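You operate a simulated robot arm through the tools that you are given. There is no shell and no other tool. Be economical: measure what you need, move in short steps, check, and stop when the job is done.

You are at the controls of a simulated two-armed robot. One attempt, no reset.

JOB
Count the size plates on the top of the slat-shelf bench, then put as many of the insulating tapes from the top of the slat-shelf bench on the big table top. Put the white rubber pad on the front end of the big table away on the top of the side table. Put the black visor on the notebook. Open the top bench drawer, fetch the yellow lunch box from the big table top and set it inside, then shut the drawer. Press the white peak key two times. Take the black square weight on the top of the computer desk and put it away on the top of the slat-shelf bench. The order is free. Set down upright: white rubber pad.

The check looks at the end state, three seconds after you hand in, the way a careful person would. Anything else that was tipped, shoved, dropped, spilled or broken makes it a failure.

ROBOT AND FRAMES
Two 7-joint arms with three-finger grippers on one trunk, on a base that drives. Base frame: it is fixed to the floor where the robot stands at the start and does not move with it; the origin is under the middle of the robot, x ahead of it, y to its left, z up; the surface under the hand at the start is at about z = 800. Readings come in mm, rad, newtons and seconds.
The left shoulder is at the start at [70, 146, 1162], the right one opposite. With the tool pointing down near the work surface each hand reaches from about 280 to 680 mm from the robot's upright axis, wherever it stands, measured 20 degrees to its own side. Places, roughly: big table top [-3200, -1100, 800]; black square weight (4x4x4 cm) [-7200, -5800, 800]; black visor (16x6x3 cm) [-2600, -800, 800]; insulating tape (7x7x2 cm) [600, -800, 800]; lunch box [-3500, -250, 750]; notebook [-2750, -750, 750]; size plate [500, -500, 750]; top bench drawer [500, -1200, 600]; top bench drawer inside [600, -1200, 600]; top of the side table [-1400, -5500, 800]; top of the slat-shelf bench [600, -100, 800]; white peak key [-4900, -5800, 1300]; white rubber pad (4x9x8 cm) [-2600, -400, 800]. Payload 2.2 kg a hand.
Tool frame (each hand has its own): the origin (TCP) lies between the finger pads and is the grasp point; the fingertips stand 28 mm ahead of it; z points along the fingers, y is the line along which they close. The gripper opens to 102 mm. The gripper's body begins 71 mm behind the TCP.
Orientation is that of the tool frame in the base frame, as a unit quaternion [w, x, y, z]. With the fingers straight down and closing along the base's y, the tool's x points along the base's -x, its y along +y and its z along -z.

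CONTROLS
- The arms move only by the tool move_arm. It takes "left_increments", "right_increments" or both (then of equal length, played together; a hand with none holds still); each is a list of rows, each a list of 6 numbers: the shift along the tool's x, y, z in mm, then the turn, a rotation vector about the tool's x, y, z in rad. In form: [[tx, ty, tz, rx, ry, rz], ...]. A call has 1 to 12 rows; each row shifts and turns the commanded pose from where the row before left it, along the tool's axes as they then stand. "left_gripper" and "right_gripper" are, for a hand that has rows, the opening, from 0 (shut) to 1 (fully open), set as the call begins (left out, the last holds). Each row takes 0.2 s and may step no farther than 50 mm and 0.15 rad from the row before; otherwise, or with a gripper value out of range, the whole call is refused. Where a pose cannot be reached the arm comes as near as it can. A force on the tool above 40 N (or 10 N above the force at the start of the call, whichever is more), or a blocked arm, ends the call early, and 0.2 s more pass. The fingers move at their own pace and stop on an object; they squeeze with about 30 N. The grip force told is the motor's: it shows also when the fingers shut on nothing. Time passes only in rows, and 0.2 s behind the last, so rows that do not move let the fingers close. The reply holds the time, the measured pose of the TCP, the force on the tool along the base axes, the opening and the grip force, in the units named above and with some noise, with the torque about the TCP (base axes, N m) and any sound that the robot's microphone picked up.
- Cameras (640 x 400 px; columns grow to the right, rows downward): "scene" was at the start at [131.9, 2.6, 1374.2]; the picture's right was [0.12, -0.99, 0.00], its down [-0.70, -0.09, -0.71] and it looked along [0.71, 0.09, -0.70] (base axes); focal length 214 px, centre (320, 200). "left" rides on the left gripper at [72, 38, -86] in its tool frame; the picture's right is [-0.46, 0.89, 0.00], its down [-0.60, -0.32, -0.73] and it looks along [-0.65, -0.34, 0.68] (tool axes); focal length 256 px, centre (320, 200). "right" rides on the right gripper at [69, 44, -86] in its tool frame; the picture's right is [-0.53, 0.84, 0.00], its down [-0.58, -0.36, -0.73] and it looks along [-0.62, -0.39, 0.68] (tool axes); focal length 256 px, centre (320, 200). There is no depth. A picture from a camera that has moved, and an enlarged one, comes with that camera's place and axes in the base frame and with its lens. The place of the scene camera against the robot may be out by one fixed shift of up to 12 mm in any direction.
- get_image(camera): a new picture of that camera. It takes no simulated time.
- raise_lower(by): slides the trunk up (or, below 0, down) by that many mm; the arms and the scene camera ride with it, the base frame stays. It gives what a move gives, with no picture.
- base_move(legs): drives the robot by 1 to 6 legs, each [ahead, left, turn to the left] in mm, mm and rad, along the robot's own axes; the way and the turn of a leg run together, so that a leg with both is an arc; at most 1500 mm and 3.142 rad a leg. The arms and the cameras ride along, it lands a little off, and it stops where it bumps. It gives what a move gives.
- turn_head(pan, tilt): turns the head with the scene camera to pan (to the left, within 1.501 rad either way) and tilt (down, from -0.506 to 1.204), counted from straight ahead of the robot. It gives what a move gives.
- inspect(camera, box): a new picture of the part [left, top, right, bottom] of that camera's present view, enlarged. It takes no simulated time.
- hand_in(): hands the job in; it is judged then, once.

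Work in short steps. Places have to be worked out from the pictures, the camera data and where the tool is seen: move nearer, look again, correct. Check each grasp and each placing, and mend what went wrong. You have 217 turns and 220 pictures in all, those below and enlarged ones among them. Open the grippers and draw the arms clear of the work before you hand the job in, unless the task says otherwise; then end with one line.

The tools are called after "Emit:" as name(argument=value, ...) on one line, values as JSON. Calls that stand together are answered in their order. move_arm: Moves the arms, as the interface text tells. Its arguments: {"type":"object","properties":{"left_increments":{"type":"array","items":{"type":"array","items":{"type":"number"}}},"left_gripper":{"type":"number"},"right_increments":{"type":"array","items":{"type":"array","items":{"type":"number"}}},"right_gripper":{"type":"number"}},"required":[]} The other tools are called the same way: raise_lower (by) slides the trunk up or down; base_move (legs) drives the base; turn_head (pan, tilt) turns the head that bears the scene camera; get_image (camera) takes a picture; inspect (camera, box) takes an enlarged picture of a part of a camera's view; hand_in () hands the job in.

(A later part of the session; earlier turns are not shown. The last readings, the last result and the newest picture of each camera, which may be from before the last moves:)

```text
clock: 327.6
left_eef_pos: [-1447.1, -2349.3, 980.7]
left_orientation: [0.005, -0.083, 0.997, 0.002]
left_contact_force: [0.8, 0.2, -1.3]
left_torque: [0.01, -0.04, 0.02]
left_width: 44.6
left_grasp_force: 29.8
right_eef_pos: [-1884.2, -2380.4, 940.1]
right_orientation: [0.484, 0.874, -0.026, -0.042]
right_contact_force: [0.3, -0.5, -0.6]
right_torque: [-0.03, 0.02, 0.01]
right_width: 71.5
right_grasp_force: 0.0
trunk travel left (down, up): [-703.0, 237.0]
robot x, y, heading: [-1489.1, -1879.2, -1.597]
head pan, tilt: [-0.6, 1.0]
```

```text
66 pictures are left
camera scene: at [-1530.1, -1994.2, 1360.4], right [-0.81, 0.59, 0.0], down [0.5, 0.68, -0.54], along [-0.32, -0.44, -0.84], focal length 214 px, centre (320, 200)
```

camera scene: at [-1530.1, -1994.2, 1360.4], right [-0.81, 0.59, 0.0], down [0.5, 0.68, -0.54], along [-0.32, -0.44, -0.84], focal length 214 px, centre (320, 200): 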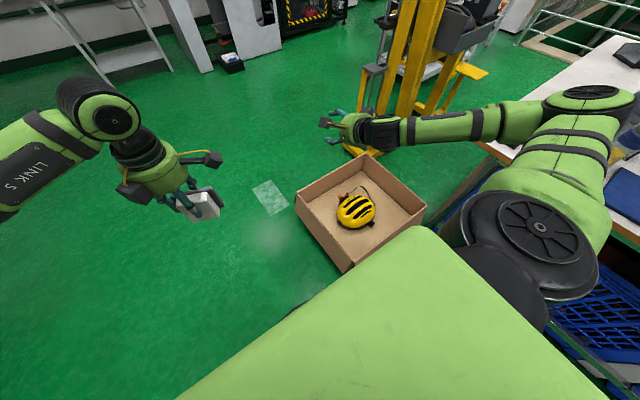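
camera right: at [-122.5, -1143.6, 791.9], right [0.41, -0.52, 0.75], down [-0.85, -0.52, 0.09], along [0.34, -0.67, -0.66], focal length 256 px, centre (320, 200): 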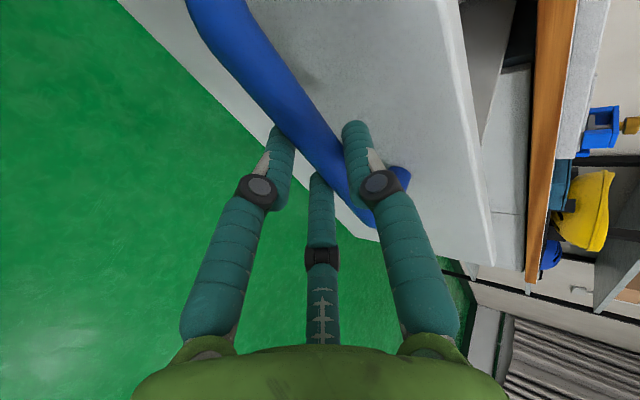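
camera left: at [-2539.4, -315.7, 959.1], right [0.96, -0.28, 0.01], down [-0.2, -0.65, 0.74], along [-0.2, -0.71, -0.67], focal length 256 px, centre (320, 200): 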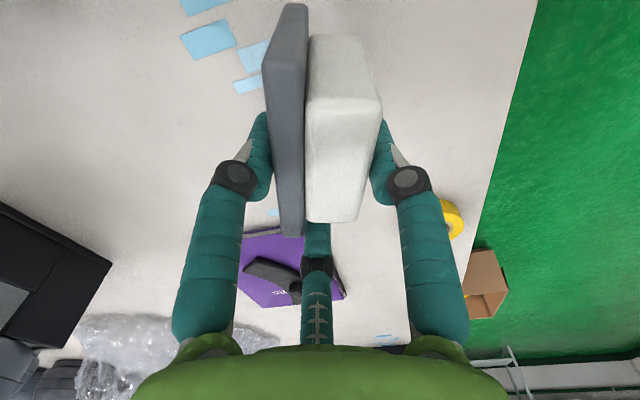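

Free now; the box is beside me. I continue left, then forward past it.

Emit:
base_move(legs=[[0, 350, 0.027], [1500, 0, 0], [900, 0, 0]])

Emit:
turn_head(pan=-0.1, tilt=0.45)

Emit:
get_image(camera="scene")

```text
clock: 341.5
left_eef_pos: [-1036.4, -4792.0, 980.6]
left_orientation: [0.007, -0.106, 0.994, 0.002]
left_contact_force: [0.5, 0.2, -1.9]
left_torque: [-0.01, -0.02, -0.03]
left_width: 44.5
left_grasp_force: 29.7
right_eef_pos: [-1471.2, -4843.4, 941.1]
right_orientation: [0.485, 0.874, -0.006, -0.032]
right_contact_force: [-0.9, 0.5, -1.0]
right_torque: [-0.02, 0.02, 0.01]
right_width: 71.2
right_grasp_force: 0.1
trunk travel left (down, up): [-703.0, 237.0]
robot x, y, heading: [-1097.3, -4324.9, -1.561]
head pan, tilt: [-0.6, 1.0]
```

```text
clock: 342.4
left_eef_pos: [-1035.7, -4792.2, 980.6]
left_orientation: [0.006, -0.106, 0.994, 0.002]
left_contact_force: [-0.2, -0.5, -1.4]
left_torque: [-0.02, -0.02, -0.02]
left_width: 44.7
left_grasp_force: 29.4
right_eef_pos: [-1471.6, -4843.4, 941.1]
right_orientation: [0.484, 0.874, -0.006, -0.032]
right_contact_force: [0.6, 0.7, -1.2]
right_torque: [-0.05, 0.02, -0.03]
right_width: 71.2
right_grasp_force: 0.0
trunk travel left (down, up): [-703.0, 237.0]
robot x, y, heading: [-1100.4, -4323.6, -1.556]
head pan, tilt: [-0.099, 0.45]
```

```text
65 pictures are left
camera scene: at [-1104.0, -4475.1, 1405.8], right [-1.0, 0.09, 0.0], down [0.04, 0.43, -0.9], along [-0.08, -0.9, -0.44], focal length 214 px, centre (320, 200)
```

scene: 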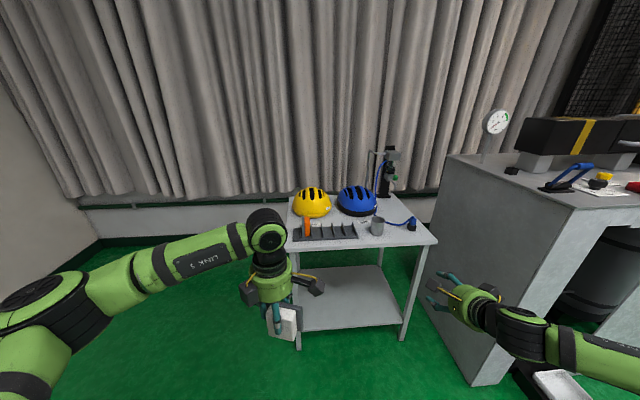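

Free spot on the side table: right-front, around (−1550,−5295). I retract the right arm and drive in front of it.

Emit:
move_arm(right_increments=[[0, -24, -43, 0, 0, 0], [0, -24, -43, 0, 0, 0], [0, -24, -43, 0, 0, 0], [0, -24, -43, 0, 0, 0]])

Emit:
base_move(legs=[[0, -385, -0.015], [430, 0, 0]])

Emit:
turn_head(pan=0.0, tilt=0.75)

Emit:
get_image(camera="scene")

Emit:
get_image(camera="left")

```text
clock: 343.4
left_eef_pos: [-1035.0, -4789.7, 981.5]
left_orientation: [0.007, -0.105, 0.994, 0.002]
left_contact_force: [0.3, 0.4, -1.9]
left_torque: [-0.05, 0.02, 0.01]
left_width: 44.7
left_grasp_force: 30.0
right_eef_pos: [-1499.4, -4669.8, 928.1]
right_orientation: [0.486, 0.873, -0.006, -0.031]
right_contact_force: [0.0, 0.6, -0.2]
right_torque: [0.0, 0.03, -0.01]
right_width: 71.4
right_grasp_force: 0.0
right hand out of reach, approached as far as the arm can: row 3, 4
trunk travel left (down, up): [-703.0, 237.0]
robot x, y, heading: [-1098.0, -4324.5, -1.554]
head pan, tilt: [-0.099, 0.45]
```

```text
clock: 348.1
left_eef_pos: [-1434.9, -5229.7, 980.1]
left_orientation: [0.006, -0.085, 0.996, 0.003]
left_contact_force: [0.5, 0.2, -2.8]
left_torque: [-0.02, 0.0, 0.04]
left_width: 44.7
left_grasp_force: 30.3
right_eef_pos: [-1895.0, -5089.0, 927.1]
right_orientation: [0.484, 0.874, -0.024, -0.042]
right_contact_force: [0.9, 0.6, -0.4]
right_torque: [0.0, 0.0, -0.04]
right_width: 71.6
right_grasp_force: 0.1
trunk travel left (down, up): [-703.0, 237.0]
robot x, y, heading: [-1477.2, -4763.3, -1.598]
head pan, tilt: [-0.099, 0.45]
```

```text
clock: 348.9
left_eef_pos: [-1435.8, -5230.1, 981.2]
left_orientation: [0.006, -0.084, 0.996, 0.002]
left_contact_force: [0.3, 0.0, -2.1]
left_torque: [0.0, -0.02, 0.01]
left_width: 44.6
left_grasp_force: 30.2
right_eef_pos: [-1894.6, -5090.3, 926.3]
right_orientation: [0.484, 0.874, -0.024, -0.042]
right_contact_force: [1.0, -0.8, 0.1]
right_torque: [0.01, -0.03, 0.0]
right_width: 71.3
right_grasp_force: 0.0
trunk travel left (down, up): [-703.0, 237.0]
robot x, y, heading: [-1477.2, -4761.0, -1.598]
head pan, tilt: [0.0, 0.75]
```

```text
64 pictures are left
camera scene: at [-1481.2, -4902.9, 1379.5], right [-1.0, 0.03, 0.0], down [0.02, 0.68, -0.73], along [-0.02, -0.73, -0.68], focal length 214 px, centre (320, 200)
```

scene: 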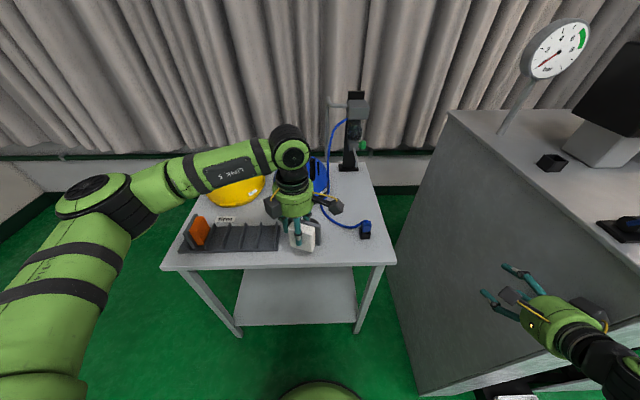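

```text
63 pictures are left
camera left: at [-1512.9, -5206.0, 1067.1], right [0.31, 0.95, 0.01], down [0.64, -0.22, 0.74], along [0.7, -0.22, -0.68], focal length 256 px, centre (320, 200)
```

left: 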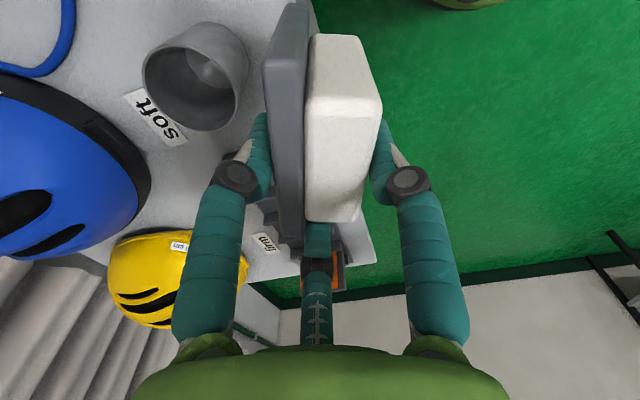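

Free target ≈ (−1580,−5292). I move the pad there at height and look.

Emit:
move_arm(left_increments=[[30.4, -7.4, 0, 0, 0, 0], [30.4, -7.4, 0, 0, 0, 0], [30.4, -7.4, 0, 0, 0, 0], [30.4, -7.4, 0, 0, 0, 0], [30.4, -7.4, 0, 0, 0, 0]])

Emit:
get_image(camera="left")

Emit:
inspect(camera="scene", box=[240, 160, 440, 300])

```text
clock: 350.1
left_eef_pos: [-1578.9, -5290.3, 979.8]
left_orientation: [0.007, -0.085, 0.996, 0.002]
left_contact_force: [0.1, -0.3, -0.6]
left_torque: [-0.01, -0.02, -0.01]
left_width: 44.7
left_grasp_force: 30.0
right_eef_pos: [-1896.3, -5089.6, 927.0]
right_orientation: [0.484, 0.874, -0.023, -0.041]
right_contact_force: [-0.5, -0.6, -0.2]
right_torque: [-0.03, -0.01, 0.0]
right_width: 71.4
right_grasp_force: 0.1
trunk travel left (down, up): [-703.0, 237.0]
robot x, y, heading: [-1481.1, -4761.0, -1.599]
head pan, tilt: [0.0, 0.75]
```

```text
62 pictures are left
camera left: at [-1657.6, -5265.8, 1066.0], right [0.31, 0.95, 0.01], down [0.64, -0.22, 0.74], along [0.7, -0.22, -0.67], focal length 256 px, centre (320, 200)
```

left: 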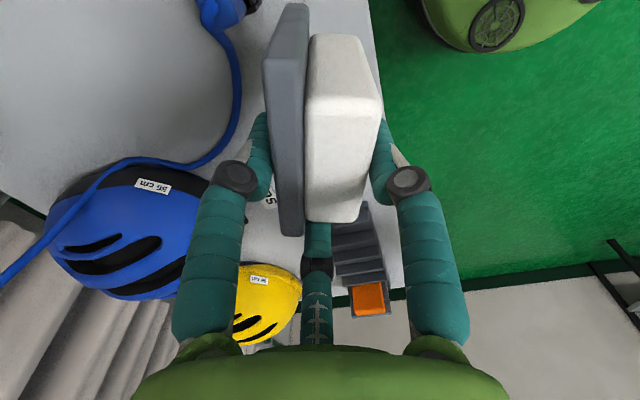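

```text
2.86 times, centred on (340, 230) of scene
camera zoom: at [-1483.4, -4902.5, 1379.5], right [-1.0, 0.03, 0.0], down [0.02, 0.68, -0.73], along [-0.02, -0.73, -0.68], focal length 613 px, centre (263, 114)
```

zoom: 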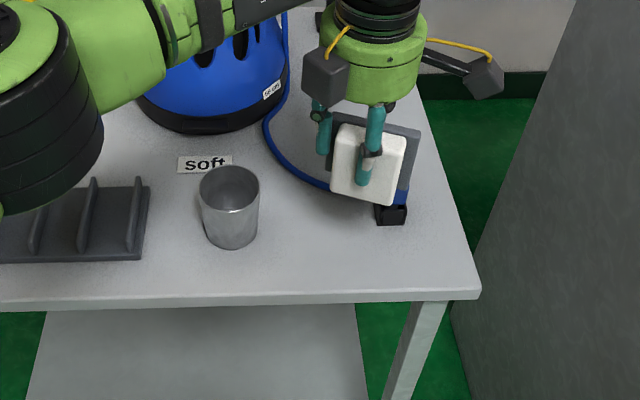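

The landing area in front of the hose is free. I descend toward the surface.

Emit:
move_arm(left_increments=[[0, 0, 40, 0, 0, 0], [0, 0, 40, 0, 0, 0], [0, 0, 35, 0, 0, 0]])

Emit:
move_arm(left_increments=[[0, 0, 5, 0, 0, 0], [0, 0, 4, 0, 0, 0], [0, 0, 4, 0, 0, 0], [0, 0, 3, 0, 0, 0]])

Emit:
inspect(camera="scene", box=[240, 160, 440, 300])

```text
clock: 350.9
left_eef_pos: [-1577.4, -5293.4, 863.5]
left_orientation: [0.006, -0.084, 0.996, 0.003]
left_contact_force: [-0.5, 0.6, -2.0]
left_torque: [-0.01, -0.01, -0.02]
left_width: 44.4
left_grasp_force: 30.0
right_eef_pos: [-1895.0, -5090.0, 928.7]
right_orientation: [0.484, 0.874, -0.024, -0.041]
right_contact_force: [0.6, 0.0, 0.9]
right_torque: [0.01, 0.04, 0.01]
right_width: 71.3
right_grasp_force: 0.0
trunk travel left (down, up): [-703.0, 237.0]
robot x, y, heading: [-1477.5, -4761.2, -1.597]
head pan, tilt: [0.0, 0.75]
```

```text
clock: 351.9
left_eef_pos: [-1577.9, -5291.4, 853.5]
left_orientation: [0.004, -0.084, 0.996, -0.002]
left_contact_force: [-0.6, -5.8, 27.5]
left_torque: [-0.02, 0.62, 0.08]
left_width: 44.6
left_grasp_force: 30.0
right_eef_pos: [-1895.3, -5088.0, 928.0]
right_orientation: [0.485, 0.873, -0.025, -0.041]
right_contact_force: [-0.4, 0.3, 0.1]
right_torque: [0.0, 0.01, 0.0]
right_width: 71.6
right_grasp_force: 0.1
trunk travel left (down, up): [-703.0, 237.0]
robot x, y, heading: [-1476.1, -4763.2, -1.603]
head pan, tilt: [0.0, 0.75]
```

```text
2.86 times, centred on (340, 230) of scene
camera zoom: at [-1480.5, -4898.8, 1380.0], right [-1.0, 0.03, 0.0], down [0.02, 0.68, -0.73], along [-0.02, -0.73, -0.68], focal length 613 px, centre (263, 114)
```

zoom: 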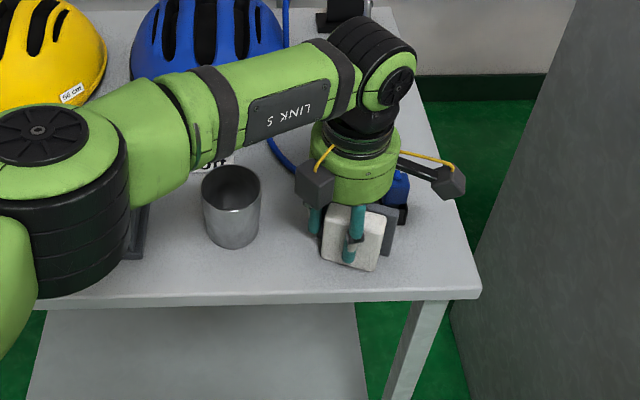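

It touches down (27 N). I relieve 2 mm, open, and lift straight up.

Emit:
move_arm(left_increments=[[0, 0, -3, 0, 0, 0], [0, 0, 0, 0, 0, 0]])

Emit:
move_arm(left_increments=[[0, 0, 0, 0, 0, 0], [0, 0, 0, 0, 0, 0], [0, 0, 0, 0, 0, 0], [0, 0, -30, 0, 0, 0], [0, 0, -40, 0, 0, 0], [0, 0, -40, 0, 0, 0]], left_gripper=0.8)

Emit:
inspect(camera="scene", box=[240, 160, 440, 300])

```text
clock: 352.5
left_eef_pos: [-1578.4, -5292.7, 852.3]
left_orientation: [0.007, -0.085, 0.996, 0.0]
left_contact_force: [-1.7, -4.9, 17.3]
left_torque: [-0.3, 0.61, 0.18]
left_width: 44.9
left_grasp_force: 29.8
right_eef_pos: [-1895.9, -5089.2, 927.8]
right_orientation: [0.485, 0.873, -0.024, -0.041]
right_contact_force: [0.7, -0.1, -0.3]
right_torque: [0.02, 0.0, -0.02]
right_width: 71.3
right_grasp_force: 0.1
trunk travel left (down, up): [-703.0, 237.0]
robot x, y, heading: [-1482.4, -4762.2, -1.596]
head pan, tilt: [0.0, 0.75]
```

```text
clock: 353.9
left_eef_pos: [-1578.7, -5293.1, 962.3]
left_orientation: [0.006, -0.083, 0.996, 0.002]
left_contact_force: [0.7, -0.2, 0.1]
left_torque: [0.01, 0.0, -0.02]
left_width: 81.9
left_grasp_force: 0.1
right_eef_pos: [-1895.2, -5090.0, 927.3]
right_orientation: [0.484, 0.874, -0.024, -0.041]
right_contact_force: [0.4, -0.3, -1.1]
right_torque: [0.02, -0.01, -0.01]
right_width: 71.2
right_grasp_force: 0.0
trunk travel left (down, up): [-703.0, 237.0]
robot x, y, heading: [-1477.0, -4760.5, -1.602]
head pan, tilt: [0.0, 0.75]
```

```text
2.86 times, centred on (340, 230) of scene
camera zoom: at [-1481.1, -4901.8, 1379.5], right [-1.0, 0.03, 0.0], down [0.02, 0.68, -0.73], along [-0.02, -0.73, -0.68], focal length 613 px, centre (263, 114)
```

zoom: 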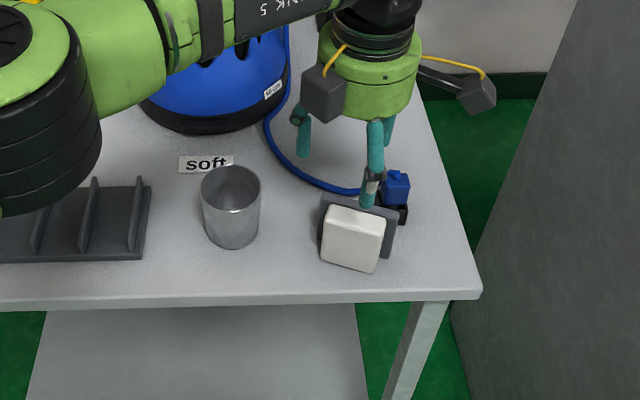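

The pad stands upright. I withdraw, back away, and look along the wall towards the white peak key.

Emit:
move_arm(left_increments=[[0, 40, -20, 0, 0, 0], [0, 45, 0, 0, 0, 0], [0, 45, 0, 0, 0, 0], [0, 30, 0, 0, 0, 0]])

Emit:
base_move(legs=[[-700, 0, 0.03]])

Emit:
turn_head(pan=-1.2, tilt=0.3)

Emit:
get_image(camera="scene")

```text
clock: 354.9
left_eef_pos: [-1606.2, -5133.7, 985.1]
left_orientation: [0.005, -0.084, 0.996, 0.001]
left_contact_force: [0.3, -1.2, 0.4]
left_torque: [-0.04, -0.01, 0.01]
left_width: 81.6
left_grasp_force: 0.1
right_eef_pos: [-1894.8, -5090.4, 928.1]
right_orientation: [0.484, 0.874, -0.024, -0.041]
right_contact_force: [0.1, 0.5, 0.3]
right_torque: [0.01, -0.01, 0.0]
right_width: 71.1
right_grasp_force: 0.1
trunk travel left (down, up): [-703.0, 237.0]
robot x, y, heading: [-1481.3, -4760.3, -1.594]
head pan, tilt: [0.0, 0.75]
```

```text
clock: 358.6
left_eef_pos: [-1584.4, -4452.8, 983.9]
left_orientation: [0.006, -0.116, 0.993, 0.002]
left_contact_force: [0.2, -0.2, -0.2]
left_torque: [0.02, 0.0, -0.01]
left_width: 81.5
left_grasp_force: 0.0
right_eef_pos: [-1878.0, -4427.4, 927.1]
right_orientation: [0.486, 0.874, 0.004, -0.026]
right_contact_force: [-0.4, 0.8, -0.6]
right_torque: [0.02, 0.02, 0.02]
right_width: 71.6
right_grasp_force: 0.1
trunk travel left (down, up): [-703.0, 237.0]
robot x, y, heading: [-1480.1, -4076.9, -1.532]
head pan, tilt: [0.0, 0.75]
```

```text
clock: 360.1
left_eef_pos: [-1585.5, -4452.8, 984.6]
left_orientation: [0.006, -0.116, 0.993, 0.003]
left_contact_force: [0.8, -0.1, -0.2]
left_torque: [0.0, 0.02, 0.02]
left_width: 81.7
left_grasp_force: 0.0
right_eef_pos: [-1875.4, -4426.9, 926.8]
right_orientation: [0.485, 0.874, 0.003, -0.026]
right_contact_force: [-0.2, -0.4, -0.3]
right_torque: [-0.03, -0.03, -0.01]
right_width: 71.4
right_grasp_force: 0.2
trunk travel left (down, up): [-703.0, 237.0]
robot x, y, heading: [-1479.7, -4074.9, -1.532]
head pan, tilt: [-1.201, 0.3]
```

```text
58 pictures are left
camera scene: at [-1563.9, -4167.9, 1419.8], right [-0.39, 0.92, 0.0], down [0.27, 0.12, -0.96], along [-0.88, -0.38, -0.3], focal length 214 px, centre (320, 200)
```

scene: 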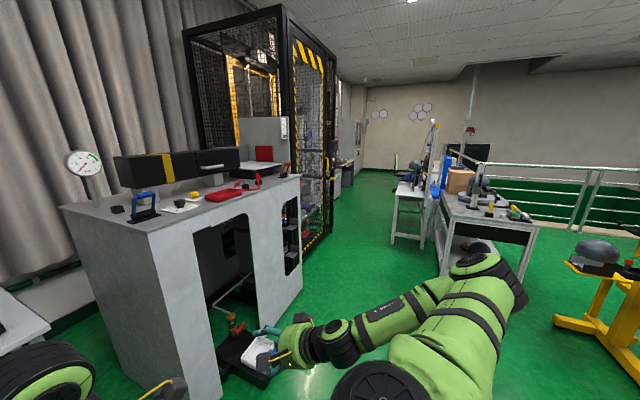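

There is an aisle in front of the cage. I drive sideways along it facing the wall, then look.

Emit:
base_move(legs=[[330, 0, -0.039], [0, -1500, 0], [0, -350, 0], [300, 0, 0], [0, -900, 0]])

Emit:
turn_head(pan=-0.6, tilt=0.2)

Emit:
get_image(camera="scene")

```text
clock: 373.2
left_eef_pos: [-3497.2, -5090.8, 985.7]
left_orientation: [0.007, -0.098, 0.995, 0.0]
left_contact_force: [0.8, -0.6, 0.4]
left_torque: [0.02, 0.05, 0.0]
left_width: 81.6
left_grasp_force: 0.1
right_eef_pos: [-3787.8, -5062.8, 931.0]
right_orientation: [0.489, 0.872, -0.007, -0.033]
right_contact_force: [0.1, -0.9, 0.2]
right_torque: [-0.01, 0.0, 0.0]
right_width: 71.1
right_grasp_force: 0.2
trunk travel left (down, up): [-703.0, 237.0]
robot x, y, heading: [-3388.0, -4730.9, -1.56]
head pan, tilt: [-1.201, 0.3]
stopped in leg 4: the robot was blocked; the commanded pose is now the measured one
```

```text
clock: 374.2
left_eef_pos: [-3496.9, -5091.6, 985.5]
left_orientation: [0.006, -0.1, 0.995, 0.0]
left_contact_force: [0.0, 0.1, 0.2]
left_torque: [-0.03, 0.02, -0.01]
left_width: 81.8
left_grasp_force: 0.0
right_eef_pos: [-3786.3, -5063.7, 931.9]
right_orientation: [0.489, 0.872, -0.006, -0.032]
right_contact_force: [-0.5, -0.1, -0.8]
right_torque: [0.0, -0.01, -0.02]
right_width: 71.5
right_grasp_force: 0.0
trunk travel left (down, up): [-703.0, 237.0]
robot x, y, heading: [-3389.2, -4725.6, -1.555]
head pan, tilt: [-0.6, 0.201]
```

```text
57 pictures are left
camera scene: at [-3433.1, -4850.0, 1430.3], right [-0.83, 0.56, 0.0], down [0.11, 0.16, -0.98], along [-0.55, -0.82, -0.19], focal length 214 px, centre (320, 200)
```

scene: 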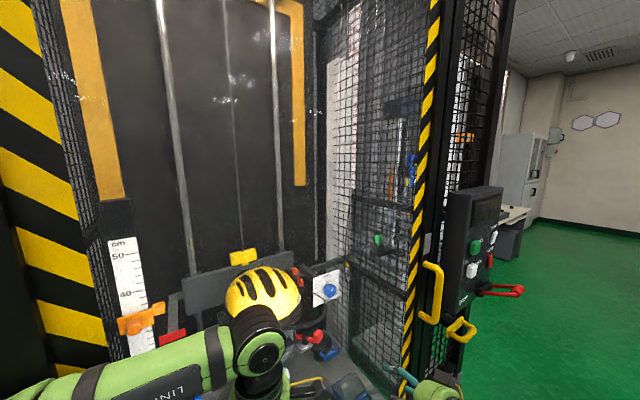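

The base touched the cage's front. I back off a little and inspect the control panel on the cage post for labels.

Emit:
base_move(legs=[[-120, 0, 0]])

Emit:
inspect(camera="scene", box=[380, 150, 560, 330])

```text
clock: 375.4
left_eef_pos: [-3501.5, -4984.3, 982.2]
left_orientation: [0.009, -0.099, 0.995, 0.006]
left_contact_force: [-0.3, -0.1, -0.9]
left_torque: [0.0, -0.01, 0.02]
left_width: 81.6
left_grasp_force: 0.0
right_eef_pos: [-3789.7, -4954.4, 926.9]
right_orientation: [0.485, 0.874, -0.007, -0.032]
right_contact_force: [-0.4, 0.1, -0.2]
right_torque: [-0.02, -0.02, 0.0]
right_width: 71.4
right_grasp_force: 0.0
trunk travel left (down, up): [-703.0, 237.0]
robot x, y, heading: [-3386.4, -4611.0, -1.562]
head pan, tilt: [-0.6, 0.201]
```

```text
2.22 times, centred on (470, 240) of scene
camera zoom: at [-3436.4, -4745.7, 1429.1], right [-0.83, 0.56, 0.0], down [0.11, 0.17, -0.98], along [-0.55, -0.81, -0.2], focal length 477 px, centre (-13, 111)
```

zoom: 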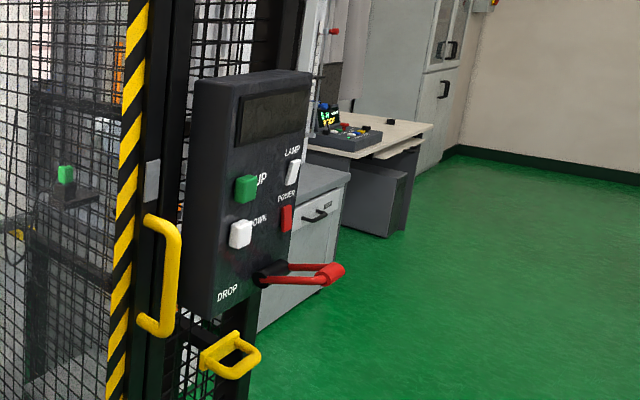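

This panel has UP/DOWN/LAMP/POWER, no peak key; the key must be further right. I tuck the hands in and continue sideways down the aisle.

Emit:
move_arm(left_increments=[[0, 35, 0, 0, 0, 0], [0, 35, 0, 0, 0, 0]], right_increments=[[0, -14, -27, 0, 0, 0], [0, -14, -27, 0, 0, 0]])

Emit:
base_move(legs=[[10, -900, 0]])

Emit:
turn_head(pan=-0.5, tilt=0.2)

Emit:
get_image(camera="scene")

```text
clock: 376.1
left_eef_pos: [-3516.0, -4912.7, 985.3]
left_orientation: [0.008, -0.099, 0.995, 0.004]
left_contact_force: [-0.3, -0.1, 0.2]
left_torque: [-0.06, 0.01, -0.04]
left_width: 81.5
left_grasp_force: 0.0
right_eef_pos: [-3804.6, -4895.4, 921.8]
right_orientation: [0.485, 0.874, -0.007, -0.031]
right_contact_force: [1.3, 0.9, 0.5]
right_torque: [-0.02, 0.05, 0.05]
right_width: 71.6
right_grasp_force: 0.1
right hand out of reach, approached as far as the arm can: row 1, 2
trunk travel left (down, up): [-703.0, 237.0]
robot x, y, heading: [-3383.8, -4604.3, -1.561]
head pan, tilt: [-0.6, 0.201]
```

```text
clock: 380.9
left_eef_pos: [-4429.7, -4942.9, 983.7]
left_orientation: [0.008, -0.106, 0.994, 0.004]
left_contact_force: [0.5, 0.2, -0.3]
left_torque: [0.0, -0.01, -0.01]
left_width: 81.7
left_grasp_force: 0.0
right_eef_pos: [-4718.8, -4927.8, 921.0]
right_orientation: [0.485, 0.874, -0.002, -0.029]
right_contact_force: [-0.1, 0.5, -0.8]
right_torque: [-0.01, -0.02, -0.01]
right_width: 71.5
right_grasp_force: 0.1
trunk travel left (down, up): [-703.0, 237.0]
robot x, y, heading: [-4304.2, -4634.4, -1.55]
head pan, tilt: [-0.6, 0.201]
```

```text
clock: 381.5
left_eef_pos: [-4429.6, -4941.7, 984.3]
left_orientation: [0.008, -0.106, 0.994, 0.005]
left_contact_force: [-0.6, 0.6, 0.0]
left_torque: [0.01, -0.02, 0.02]
left_width: 81.8
left_grasp_force: 0.1
right_eef_pos: [-4719.2, -4927.7, 920.9]
right_orientation: [0.485, 0.874, -0.002, -0.028]
right_contact_force: [-0.3, -0.3, 0.6]
right_torque: [0.01, 0.03, 0.01]
right_width: 71.4
right_grasp_force: 0.0
trunk travel left (down, up): [-703.0, 237.0]
robot x, y, heading: [-4307.3, -4634.1, -1.553]
head pan, tilt: [-0.499, 0.201]
```

```text
55 pictures are left
camera scene: at [-4345.2, -4775.3, 1429.1], right [-0.89, 0.46, 0.0], down [0.09, 0.18, -0.98], along [-0.45, -0.87, -0.2], focal length 214 px, centre (320, 200)
```

scene: 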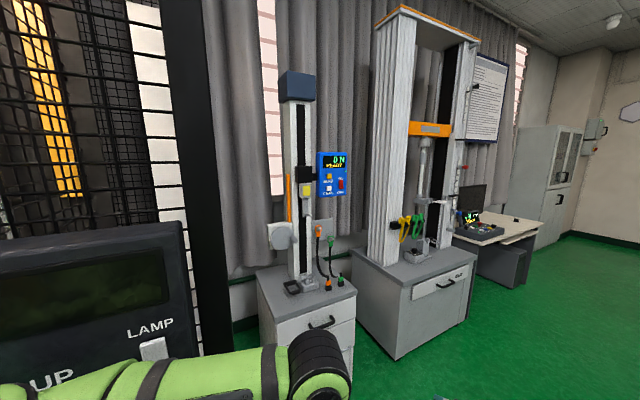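

I see a force gauge with "0 N" on a small test stand. I zoom in on it.

Emit:
inspect(camera="scene", box=[280, 130, 380, 220])

```text
4.44 times, centred on (330, 175) of scene
camera zoom: at [-4345.2, -4775.3, 1429.1], right [-0.89, 0.46, 0.0], down [0.09, 0.18, -0.98], along [-0.45, -0.87, -0.2], focal length 953 px, centre (276, 311)
```

zoom: 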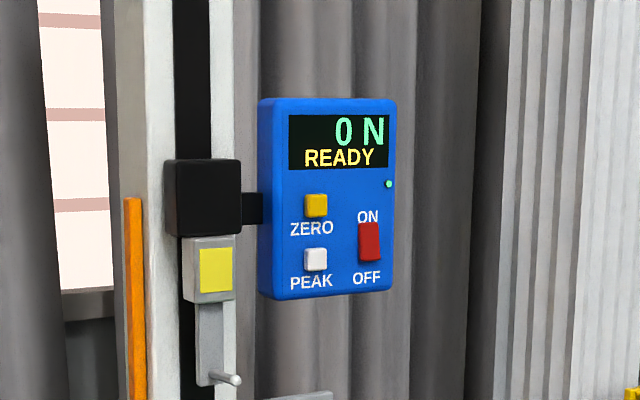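

The white PEAK key is at about (−4780,−5540,1300). I move right so the left hand can press it, raise the trunk, and pitch the left hand forward with closed fingers.

Emit:
base_move(legs=[[0, -560, -0.02]])

Emit:
raise_lower(by=230)

Emit:
move_arm(left_increments=[[0, 0, 0, 0, 0, 0.105], [0, 0, 0, 0, 0, 0.105], [0, 0, -20, 0.13, 0, 0], [0, 0, -20, 0.13, 0, 0], [0, 0, -20, 0.13, 0, 0], [0, 0, -10, 0.13, 0, 0], [0, 0, 0, 0.13, 0, 0], [0, 0, 0, 0.13, 0, 0], [0, 0, 0, 0.13, 0, 0], [0, 0, 0, 0.13, 0, 0]], left_gripper=0)

Emit:
turn_head(pan=0.1, tilt=0.3)

Emit:
get_image(camera="scene")

```text
clock: 384.7
left_eef_pos: [-4993.8, -4937.2, 984.0]
left_orientation: [0.008, -0.086, 0.996, 0.004]
left_contact_force: [0.3, -0.3, -1.0]
left_torque: [-0.03, 0.02, 0.0]
left_width: 81.4
left_grasp_force: 0.0
right_eef_pos: [-5282.4, -4912.8, 921.2]
right_orientation: [0.485, 0.874, -0.018, -0.037]
right_contact_force: [0.1, 0.3, 0.9]
right_torque: [0.02, 0.03, 0.01]
right_width: 71.2
right_grasp_force: 0.0
trunk travel left (down, up): [-703.0, 237.0]
robot x, y, heading: [-4858.7, -4631.4, -1.583]
head pan, tilt: [-0.499, 0.201]
```

```text
clock: 387.1
left_eef_pos: [-4994.4, -4938.1, 1214.0]
left_orientation: [0.009, -0.086, 0.996, 0.003]
left_contact_force: [-0.1, 0.0, -0.1]
left_torque: [0.02, -0.03, -0.03]
left_width: 81.4
left_grasp_force: 0.0
right_eef_pos: [-5282.4, -4913.3, 1151.5]
right_orientation: [0.485, 0.873, -0.019, -0.038]
right_contact_force: [-0.3, -0.2, 0.1]
right_torque: [0.0, 0.0, 0.0]
right_width: 71.5
right_grasp_force: 0.1
trunk travel left (down, up): [-933.0, 7.0]
robot x, y, heading: [-4857.5, -4635.6, -1.588]
head pan, tilt: [-0.499, 0.201]
```

```text
clock: 389.5
left_eef_pos: [-4979.3, -4977.9, 1304.8]
left_orientation: [0.002, -0.057, 0.869, -0.492]
left_contact_force: [0.2, 0.1, -0.7]
left_torque: [-0.02, -0.06, -0.01]
left_width: 2.1
left_grasp_force: 30.4
left hand out of reach, approached as far as the arm can: row 9, 10
right_eef_pos: [-5283.5, -4912.0, 1151.2]
right_orientation: [0.486, 0.873, -0.019, -0.037]
right_contact_force: [-0.3, -0.3, 0.0]
right_torque: [0.01, 0.01, 0.04]
right_width: 71.1
right_grasp_force: 0.0
trunk travel left (down, up): [-933.0, 7.0]
robot x, y, heading: [-4855.4, -4638.0, -1.587]
head pan, tilt: [-0.499, 0.201]
stopped in row 10 (left hand): the arm was blocked; the commanded pose is now the measured one
```

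```text
clock: 390.5
left_eef_pos: [-4979.0, -4980.0, 1304.1]
left_orientation: [0.003, -0.057, 0.869, -0.492]
left_contact_force: [0.6, 0.6, 0.3]
left_torque: [0.03, 0.0, -0.05]
left_width: 2.3
left_grasp_force: 29.9
right_eef_pos: [-5283.1, -4914.6, 1151.4]
right_orientation: [0.484, 0.874, -0.02, -0.037]
right_contact_force: [0.7, 0.4, -0.4]
right_torque: [0.05, -0.01, 0.0]
right_width: 71.5
right_grasp_force: 0.2
trunk travel left (down, up): [-933.0, 7.0]
robot x, y, heading: [-4857.3, -4635.7, -1.587]
head pan, tilt: [0.099, 0.3]
```

```text
53 pictures are left
camera scene: at [-4849.8, -4787.7, 1649.8], right [-1.0, -0.08, 0.0], down [-0.02, 0.29, -0.96], along [0.08, -0.95, -0.3], focal length 214 px, centre (320, 200)
```

scene: 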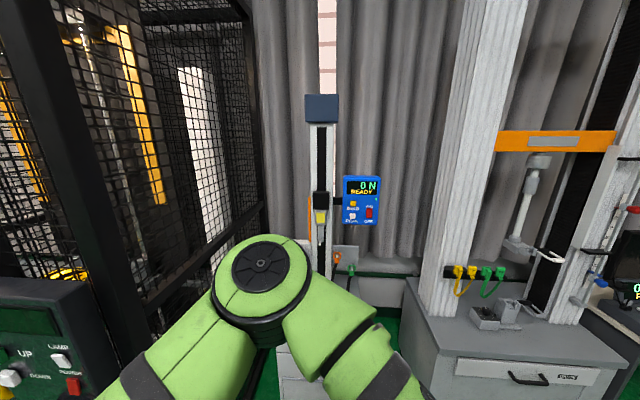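

Triangulation puts the PEAK key at (−4926,−5791,1255). I drive closer with the hand lined up, and look with an enlargement.

Emit:
base_move(legs=[[250, 50, 0.016], [230, 0, 0]])

Emit:
inspect(camera="scene", box=[240, 120, 480, 300])

Emit:
get_image(camera="left")

```text
clock: 393.7
left_eef_pos: [-4928.9, -5453.2, 1305.2]
left_orientation: [0.005, -0.061, 0.867, -0.494]
left_contact_force: [0.7, 0.2, 0.2]
left_torque: [-0.03, -0.04, -0.02]
left_width: 2.2
left_grasp_force: 30.0
right_eef_pos: [-5232.1, -5391.9, 1152.5]
right_orientation: [0.486, 0.873, -0.014, -0.035]
right_contact_force: [0.1, 0.4, -0.1]
right_torque: [-0.02, 0.02, 0.02]
right_width: 71.6
right_grasp_force: 0.1
trunk travel left (down, up): [-933.0, 7.0]
robot x, y, heading: [-4811.0, -5116.5, -1.579]
head pan, tilt: [0.099, 0.3]
```

```text
2.22 times, centred on (360, 210) of scene
camera zoom: at [-4800.8, -5259.4, 1650.4], right [-1.0, -0.09, 0.0], down [-0.03, 0.29, -0.96], along [0.09, -0.95, -0.29], focal length 477 px, centre (231, 178)
```

zoom: 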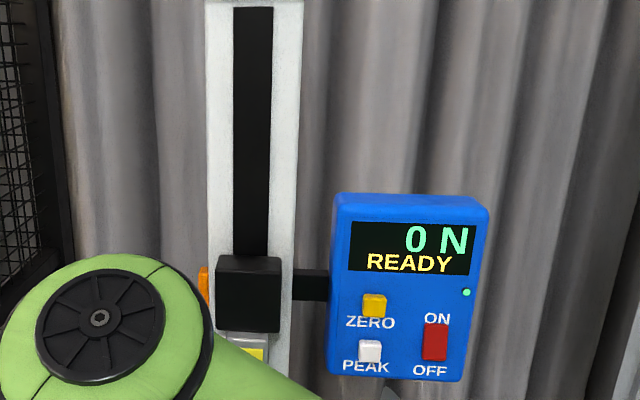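

```text
51 pictures are left
camera left: at [-5009.2, -5368.4, 1321.8], right [0.37, 0.5, -0.78], down [0.58, 0.53, 0.61], along [0.72, -0.68, -0.09], focal length 256 px, centre (320, 200)
```

left: 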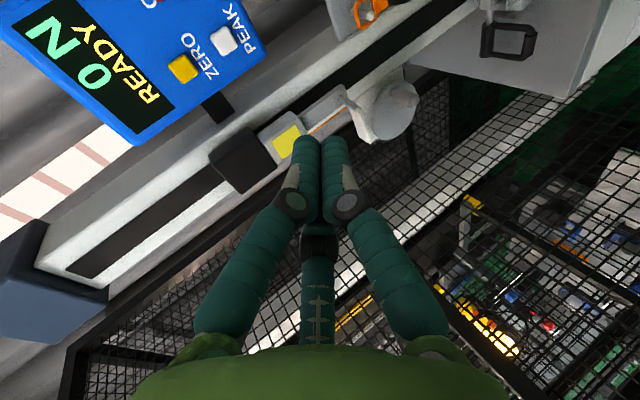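

Key precisely at (−4931,−5794,1260). I move the fingertip to 100 mm in front of it.

Emit:
move_arm(left_increments=[[5, -15.1, 37.9, 0, 0, 0], [5, -15.1, 37.9, 0, 0, 0], [5, -15.1, 37.9, 0, 0, 0], [5, -15.1, 37.9, 0, 0, 0], [5, -15.1, 37.9, 0, 0, 0]])

Emit:
get_image(camera="left")

Emit:
inspect(camera="scene", box=[240, 150, 440, 300])

```text
clock: 394.9
left_eef_pos: [-4936.4, -5662.6, 1273.4]
left_orientation: [0.005, -0.061, 0.869, -0.492]
left_contact_force: [-0.7, -0.4, -0.2]
left_torque: [-0.01, -0.02, -0.02]
left_width: 2.3
left_grasp_force: 30.0
right_eef_pos: [-5232.9, -5397.1, 1151.3]
right_orientation: [0.485, 0.874, -0.015, -0.035]
right_contact_force: [-0.6, -0.4, 0.4]
right_torque: [0.02, 0.01, 0.0]
right_width: 71.4
right_grasp_force: 0.1
trunk travel left (down, up): [-933.0, 7.0]
robot x, y, heading: [-4807.5, -5116.7, -1.573]
head pan, tilt: [0.099, 0.3]
```

```text
50 pictures are left
camera left: at [-5016.0, -5577.7, 1289.2], right [0.37, 0.5, -0.78], down [0.58, 0.53, 0.62], along [0.72, -0.68, -0.09], focal length 256 px, centre (320, 200)
```

left: 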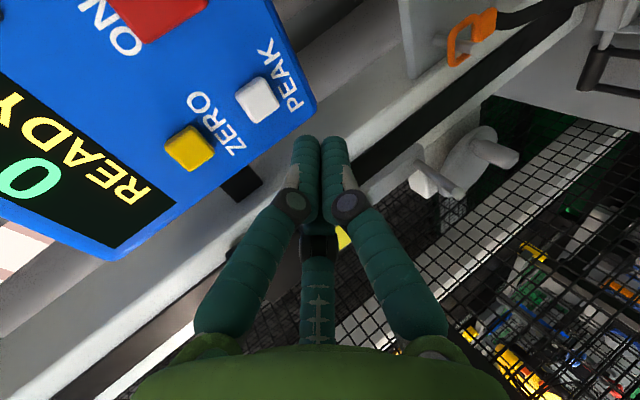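

```text
2.67 times, centred on (340, 225) of scene
camera zoom: at [-4800.6, -5266.2, 1649.8], right [-1.0, -0.09, 0.0], down [-0.03, 0.3, -0.95], along [0.09, -0.95, -0.3], focal length 572 px, centre (267, 133)
```

zoom: 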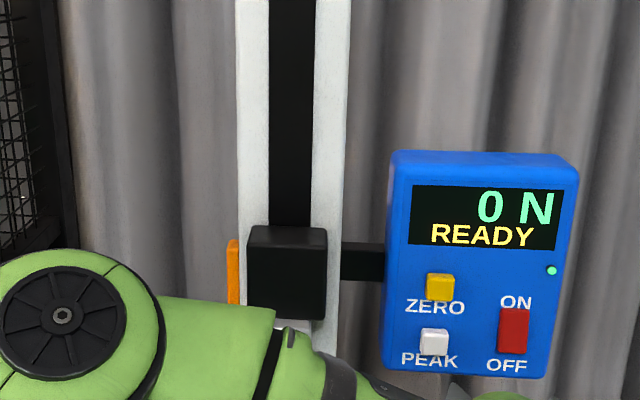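

The fingertip is well aligned. I advance 80 mm (8 mm lower, since the upper fingertip leads), then inch in.

Emit:
move_arm(left_increments=[[2.2, -17, 36.4, 0, 0, 0], [2.2, -17, 36.4, 0, 0, 0]])

Emit:
get_image(camera="left")

```text
clock: 395.5
left_eef_pos: [-4930.1, -5742.7, 1261.0]
left_orientation: [0.005, -0.06, 0.868, -0.492]
left_contact_force: [0.0, -0.7, -0.6]
left_torque: [0.0, 0.01, -0.01]
left_width: 2.3
left_grasp_force: 29.8
right_eef_pos: [-5231.3, -5397.7, 1150.3]
right_orientation: [0.485, 0.874, -0.015, -0.035]
right_contact_force: [-0.4, -0.4, 0.4]
right_torque: [0.02, 0.0, 0.04]
right_width: 71.5
right_grasp_force: 0.0
trunk travel left (down, up): [-933.0, 7.0]
robot x, y, heading: [-4812.3, -5113.5, -1.572]
head pan, tilt: [0.099, 0.3]
```

```text
48 pictures are left
camera left: at [-5010.8, -5657.2, 1278.0], right [0.37, 0.5, -0.78], down [0.58, 0.53, 0.62], along [0.72, -0.68, -0.1], focal length 256 px, centre (320, 200)
```

left: 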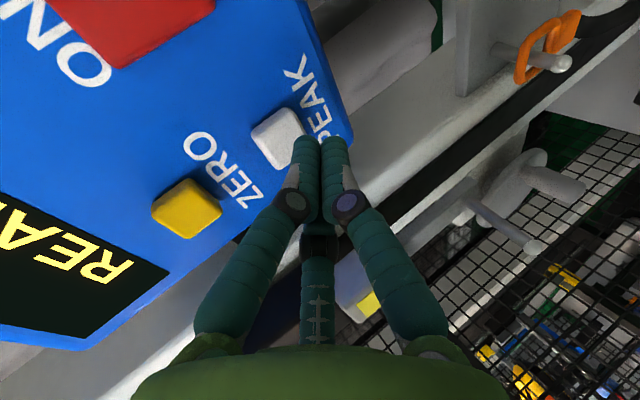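

Close to contact. I fine-adjust 4 mm sideways and 3 mm up, then inch forward watching the force.

Emit:
move_arm(left_increments=[[4.1, -2.2, -1.8, 0, 0, 0], [0.6, -3, 5.2, 0, 0, 0], [0.3, -1.5, 2.6, 0, 0, 0]])

Emit:
move_arm(left_increments=[[0.2, -1, 1.7, 0, 0, 0], [0.2, -1, 1.7, 0, 0, 0]])

Emit:
get_image(camera="left")

```text
clock: 396.3
left_eef_pos: [-4933.4, -5749.3, 1266.3]
left_orientation: [0.004, -0.061, 0.869, -0.492]
left_contact_force: [0.5, -0.6, 0.2]
left_torque: [0.01, 0.0, 0.0]
left_width: 2.3
left_grasp_force: 30.4
right_eef_pos: [-5233.0, -5396.3, 1150.0]
right_orientation: [0.485, 0.874, -0.015, -0.036]
right_contact_force: [-0.4, -0.1, -0.2]
right_torque: [0.03, 0.01, -0.02]
right_width: 71.3
right_grasp_force: 0.0
trunk travel left (down, up): [-933.0, 7.0]
robot x, y, heading: [-4811.4, -5110.8, -1.577]
head pan, tilt: [0.099, 0.3]
```

```text
clock: 396.9
left_eef_pos: [-4932.4, -5751.5, 1267.9]
left_orientation: [0.005, -0.062, 0.868, -0.492]
left_contact_force: [-1.1, -0.1, -0.5]
left_torque: [0.02, -0.04, -0.03]
left_width: 2.2
left_grasp_force: 29.9
right_eef_pos: [-5233.7, -5395.3, 1150.7]
right_orientation: [0.485, 0.874, -0.015, -0.035]
right_contact_force: [0.0, -0.7, -0.2]
right_torque: [0.01, 0.01, 0.01]
right_width: 71.5
right_grasp_force: 0.1
trunk travel left (down, up): [-933.0, 7.0]
robot x, y, heading: [-4811.1, -5112.9, -1.578]
head pan, tilt: [0.099, 0.3]
```

```text
47 pictures are left
camera left: at [-5012.3, -5668.4, 1283.8], right [0.37, 0.5, -0.78], down [0.58, 0.53, 0.62], along [0.72, -0.68, -0.09], focal length 256 px, centre (320, 200)
```

left: 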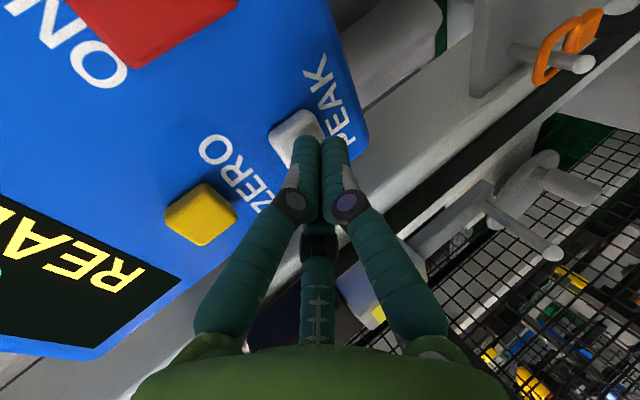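

Aligned on the white key. I inch forward, keeping the height.

Emit:
move_arm(left_increments=[[1.3, -0.6, 3, 0, 0, 0], [0.5, -1, 2.8, 0, 0, 0]])

Emit:
move_arm(left_increments=[[0.3, -1, 2.8, 0, 0, 0], [0.3, -1, 2.8, 0, 0, 0]])

```text
clock: 397.5
left_eef_pos: [-4933.3, -5758.4, 1265.6]
left_orientation: [0.004, -0.062, 0.868, -0.492]
left_contact_force: [0.1, 0.8, -0.7]
left_torque: [0.01, 0.01, 0.04]
left_width: 2.3
left_grasp_force: 30.0
right_eef_pos: [-5233.4, -5394.6, 1151.8]
right_orientation: [0.484, 0.874, -0.014, -0.036]
right_contact_force: [-0.1, 0.5, -0.3]
right_torque: [-0.02, 0.0, 0.03]
right_width: 71.4
right_grasp_force: 0.0
trunk travel left (down, up): [-933.0, 7.0]
robot x, y, heading: [-4810.2, -5115.9, -1.578]
head pan, tilt: [0.099, 0.3]
```

```text
clock: 398.1
left_eef_pos: [-4933.7, -5763.5, 1264.3]
left_orientation: [0.005, -0.062, 0.868, -0.492]
left_contact_force: [0.3, 4.2, 1.0]
left_torque: [-0.01, 0.02, 0.02]
left_width: 2.0
left_grasp_force: 29.9
right_eef_pos: [-5231.9, -5393.7, 1152.2]
right_orientation: [0.486, 0.873, -0.014, -0.035]
right_contact_force: [0.7, 0.4, 0.4]
right_torque: [-0.03, -0.01, 0.0]
right_width: 71.6
right_grasp_force: 0.0
trunk travel left (down, up): [-933.0, 7.0]
robot x, y, heading: [-4811.3, -5115.1, -1.576]
head pan, tilt: [0.099, 0.3]
heard: click
```

A click: first press. I check the display, then retreat ~12 mm.

Emit:
move_arm(left_increments=[[-0.5, 3, -5.3, 0, 0, 0], [-0.5, 3, -5.3, 0, 0, 0]])

Emit:
inspect(camera="scene", box=[300, 170, 440, 290])

```text
clock: 398.7
left_eef_pos: [-4934.0, -5753.7, 1265.3]
left_orientation: [0.005, -0.062, 0.868, -0.493]
left_contact_force: [-0.8, 0.1, 0.4]
left_torque: [-0.03, -0.01, -0.02]
left_width: 2.1
left_grasp_force: 30.0
right_eef_pos: [-5232.7, -5395.0, 1151.5]
right_orientation: [0.484, 0.874, -0.015, -0.035]
right_contact_force: [-0.4, -0.1, -0.8]
right_torque: [-0.02, -0.01, -0.01]
right_width: 71.4
right_grasp_force: 0.0
trunk travel left (down, up): [-933.0, 7.0]
robot x, y, heading: [-4812.1, -5112.8, -1.574]
head pan, tilt: [0.099, 0.3]
```

```text
3.33 times, centred on (370, 230) of scene
camera zoom: at [-4800.7, -5264.8, 1649.9], right [-1.0, -0.09, 0.0], down [-0.03, 0.29, -0.96], along [0.09, -0.95, -0.3], focal length 715 px, centre (153, 100)
```

zoom: 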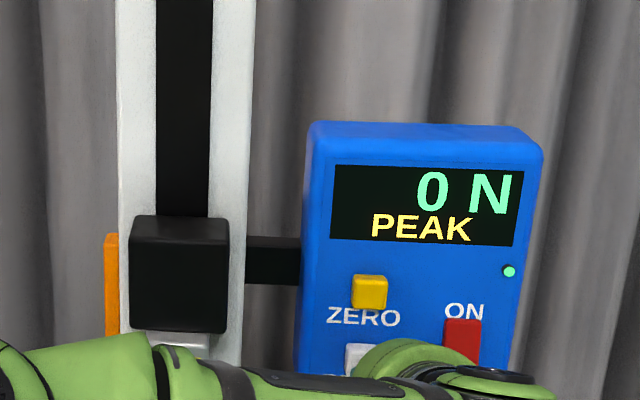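

Display shows PEAK. I press a second time.

Emit:
move_arm(left_increments=[[0.5, -3, 5.3, 0, 0, 0], [0.3, -1.5, 2.8, 0, 0, 0], [0.3, -1.2, 2.2, 0, 0, 0]])

```text
clock: 399.5
left_eef_pos: [-4934.4, -5763.7, 1265.1]
left_orientation: [0.005, -0.062, 0.869, -0.492]
left_contact_force: [0.7, 4.0, -1.5]
left_torque: [0.04, -0.02, 0.0]
left_width: 2.2
left_grasp_force: 29.9
right_eef_pos: [-5232.3, -5393.9, 1151.2]
right_orientation: [0.486, 0.873, -0.014, -0.035]
right_contact_force: [0.0, -0.1, -0.5]
right_torque: [0.01, -0.03, -0.01]
right_width: 71.2
right_grasp_force: 0.1
trunk travel left (down, up): [-933.0, 7.0]
robot x, y, heading: [-4810.6, -5111.8, -1.576]
head pan, tilt: [0.099, 0.3]
heard: click
```

A second click. I withdraw the hand straight back and check the display.

Emit:
move_arm(left_increments=[[-0.5, 3, -5.3, 0, 0, 0], [-2, 12, -20, 0, 0, 0], [-4, 20, -34, 0, 0, 0], [-4, 20, -34, 0, 0, 0]])

Emit:
inspect(camera="scene", box=[300, 170, 440, 290])

```text
clock: 400.5
left_eef_pos: [-4933.1, -5655.1, 1265.7]
left_orientation: [0.005, -0.061, 0.868, -0.493]
left_contact_force: [0.5, 0.1, -0.7]
left_torque: [-0.01, -0.01, -0.01]
left_width: 2.1
left_grasp_force: 29.6
right_eef_pos: [-5232.6, -5395.6, 1150.4]
right_orientation: [0.485, 0.874, -0.015, -0.035]
right_contact_force: [-0.7, -0.4, 0.1]
right_torque: [0.01, 0.0, 0.03]
right_width: 71.2
right_grasp_force: 0.1
trunk travel left (down, up): [-933.0, 7.0]
robot x, y, heading: [-4811.2, -5116.8, -1.575]
head pan, tilt: [0.099, 0.3]
```

```text
3.33 times, centred on (370, 230) of scene
camera zoom: at [-4800.7, -5263.2, 1650.0], right [-1.0, -0.09, 0.0], down [-0.03, 0.29, -0.96], along [0.09, -0.95, -0.29], focal length 715 px, centre (153, 100)
```

zoom: 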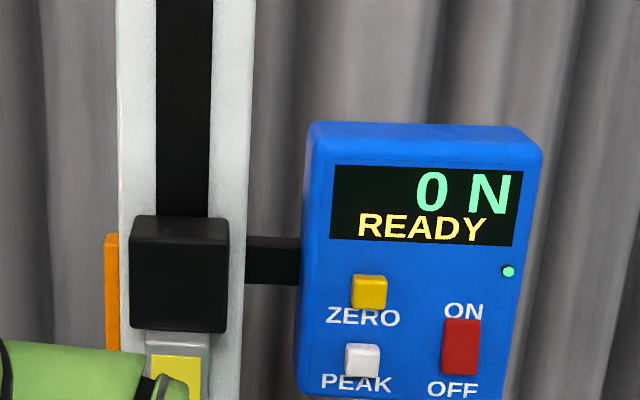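

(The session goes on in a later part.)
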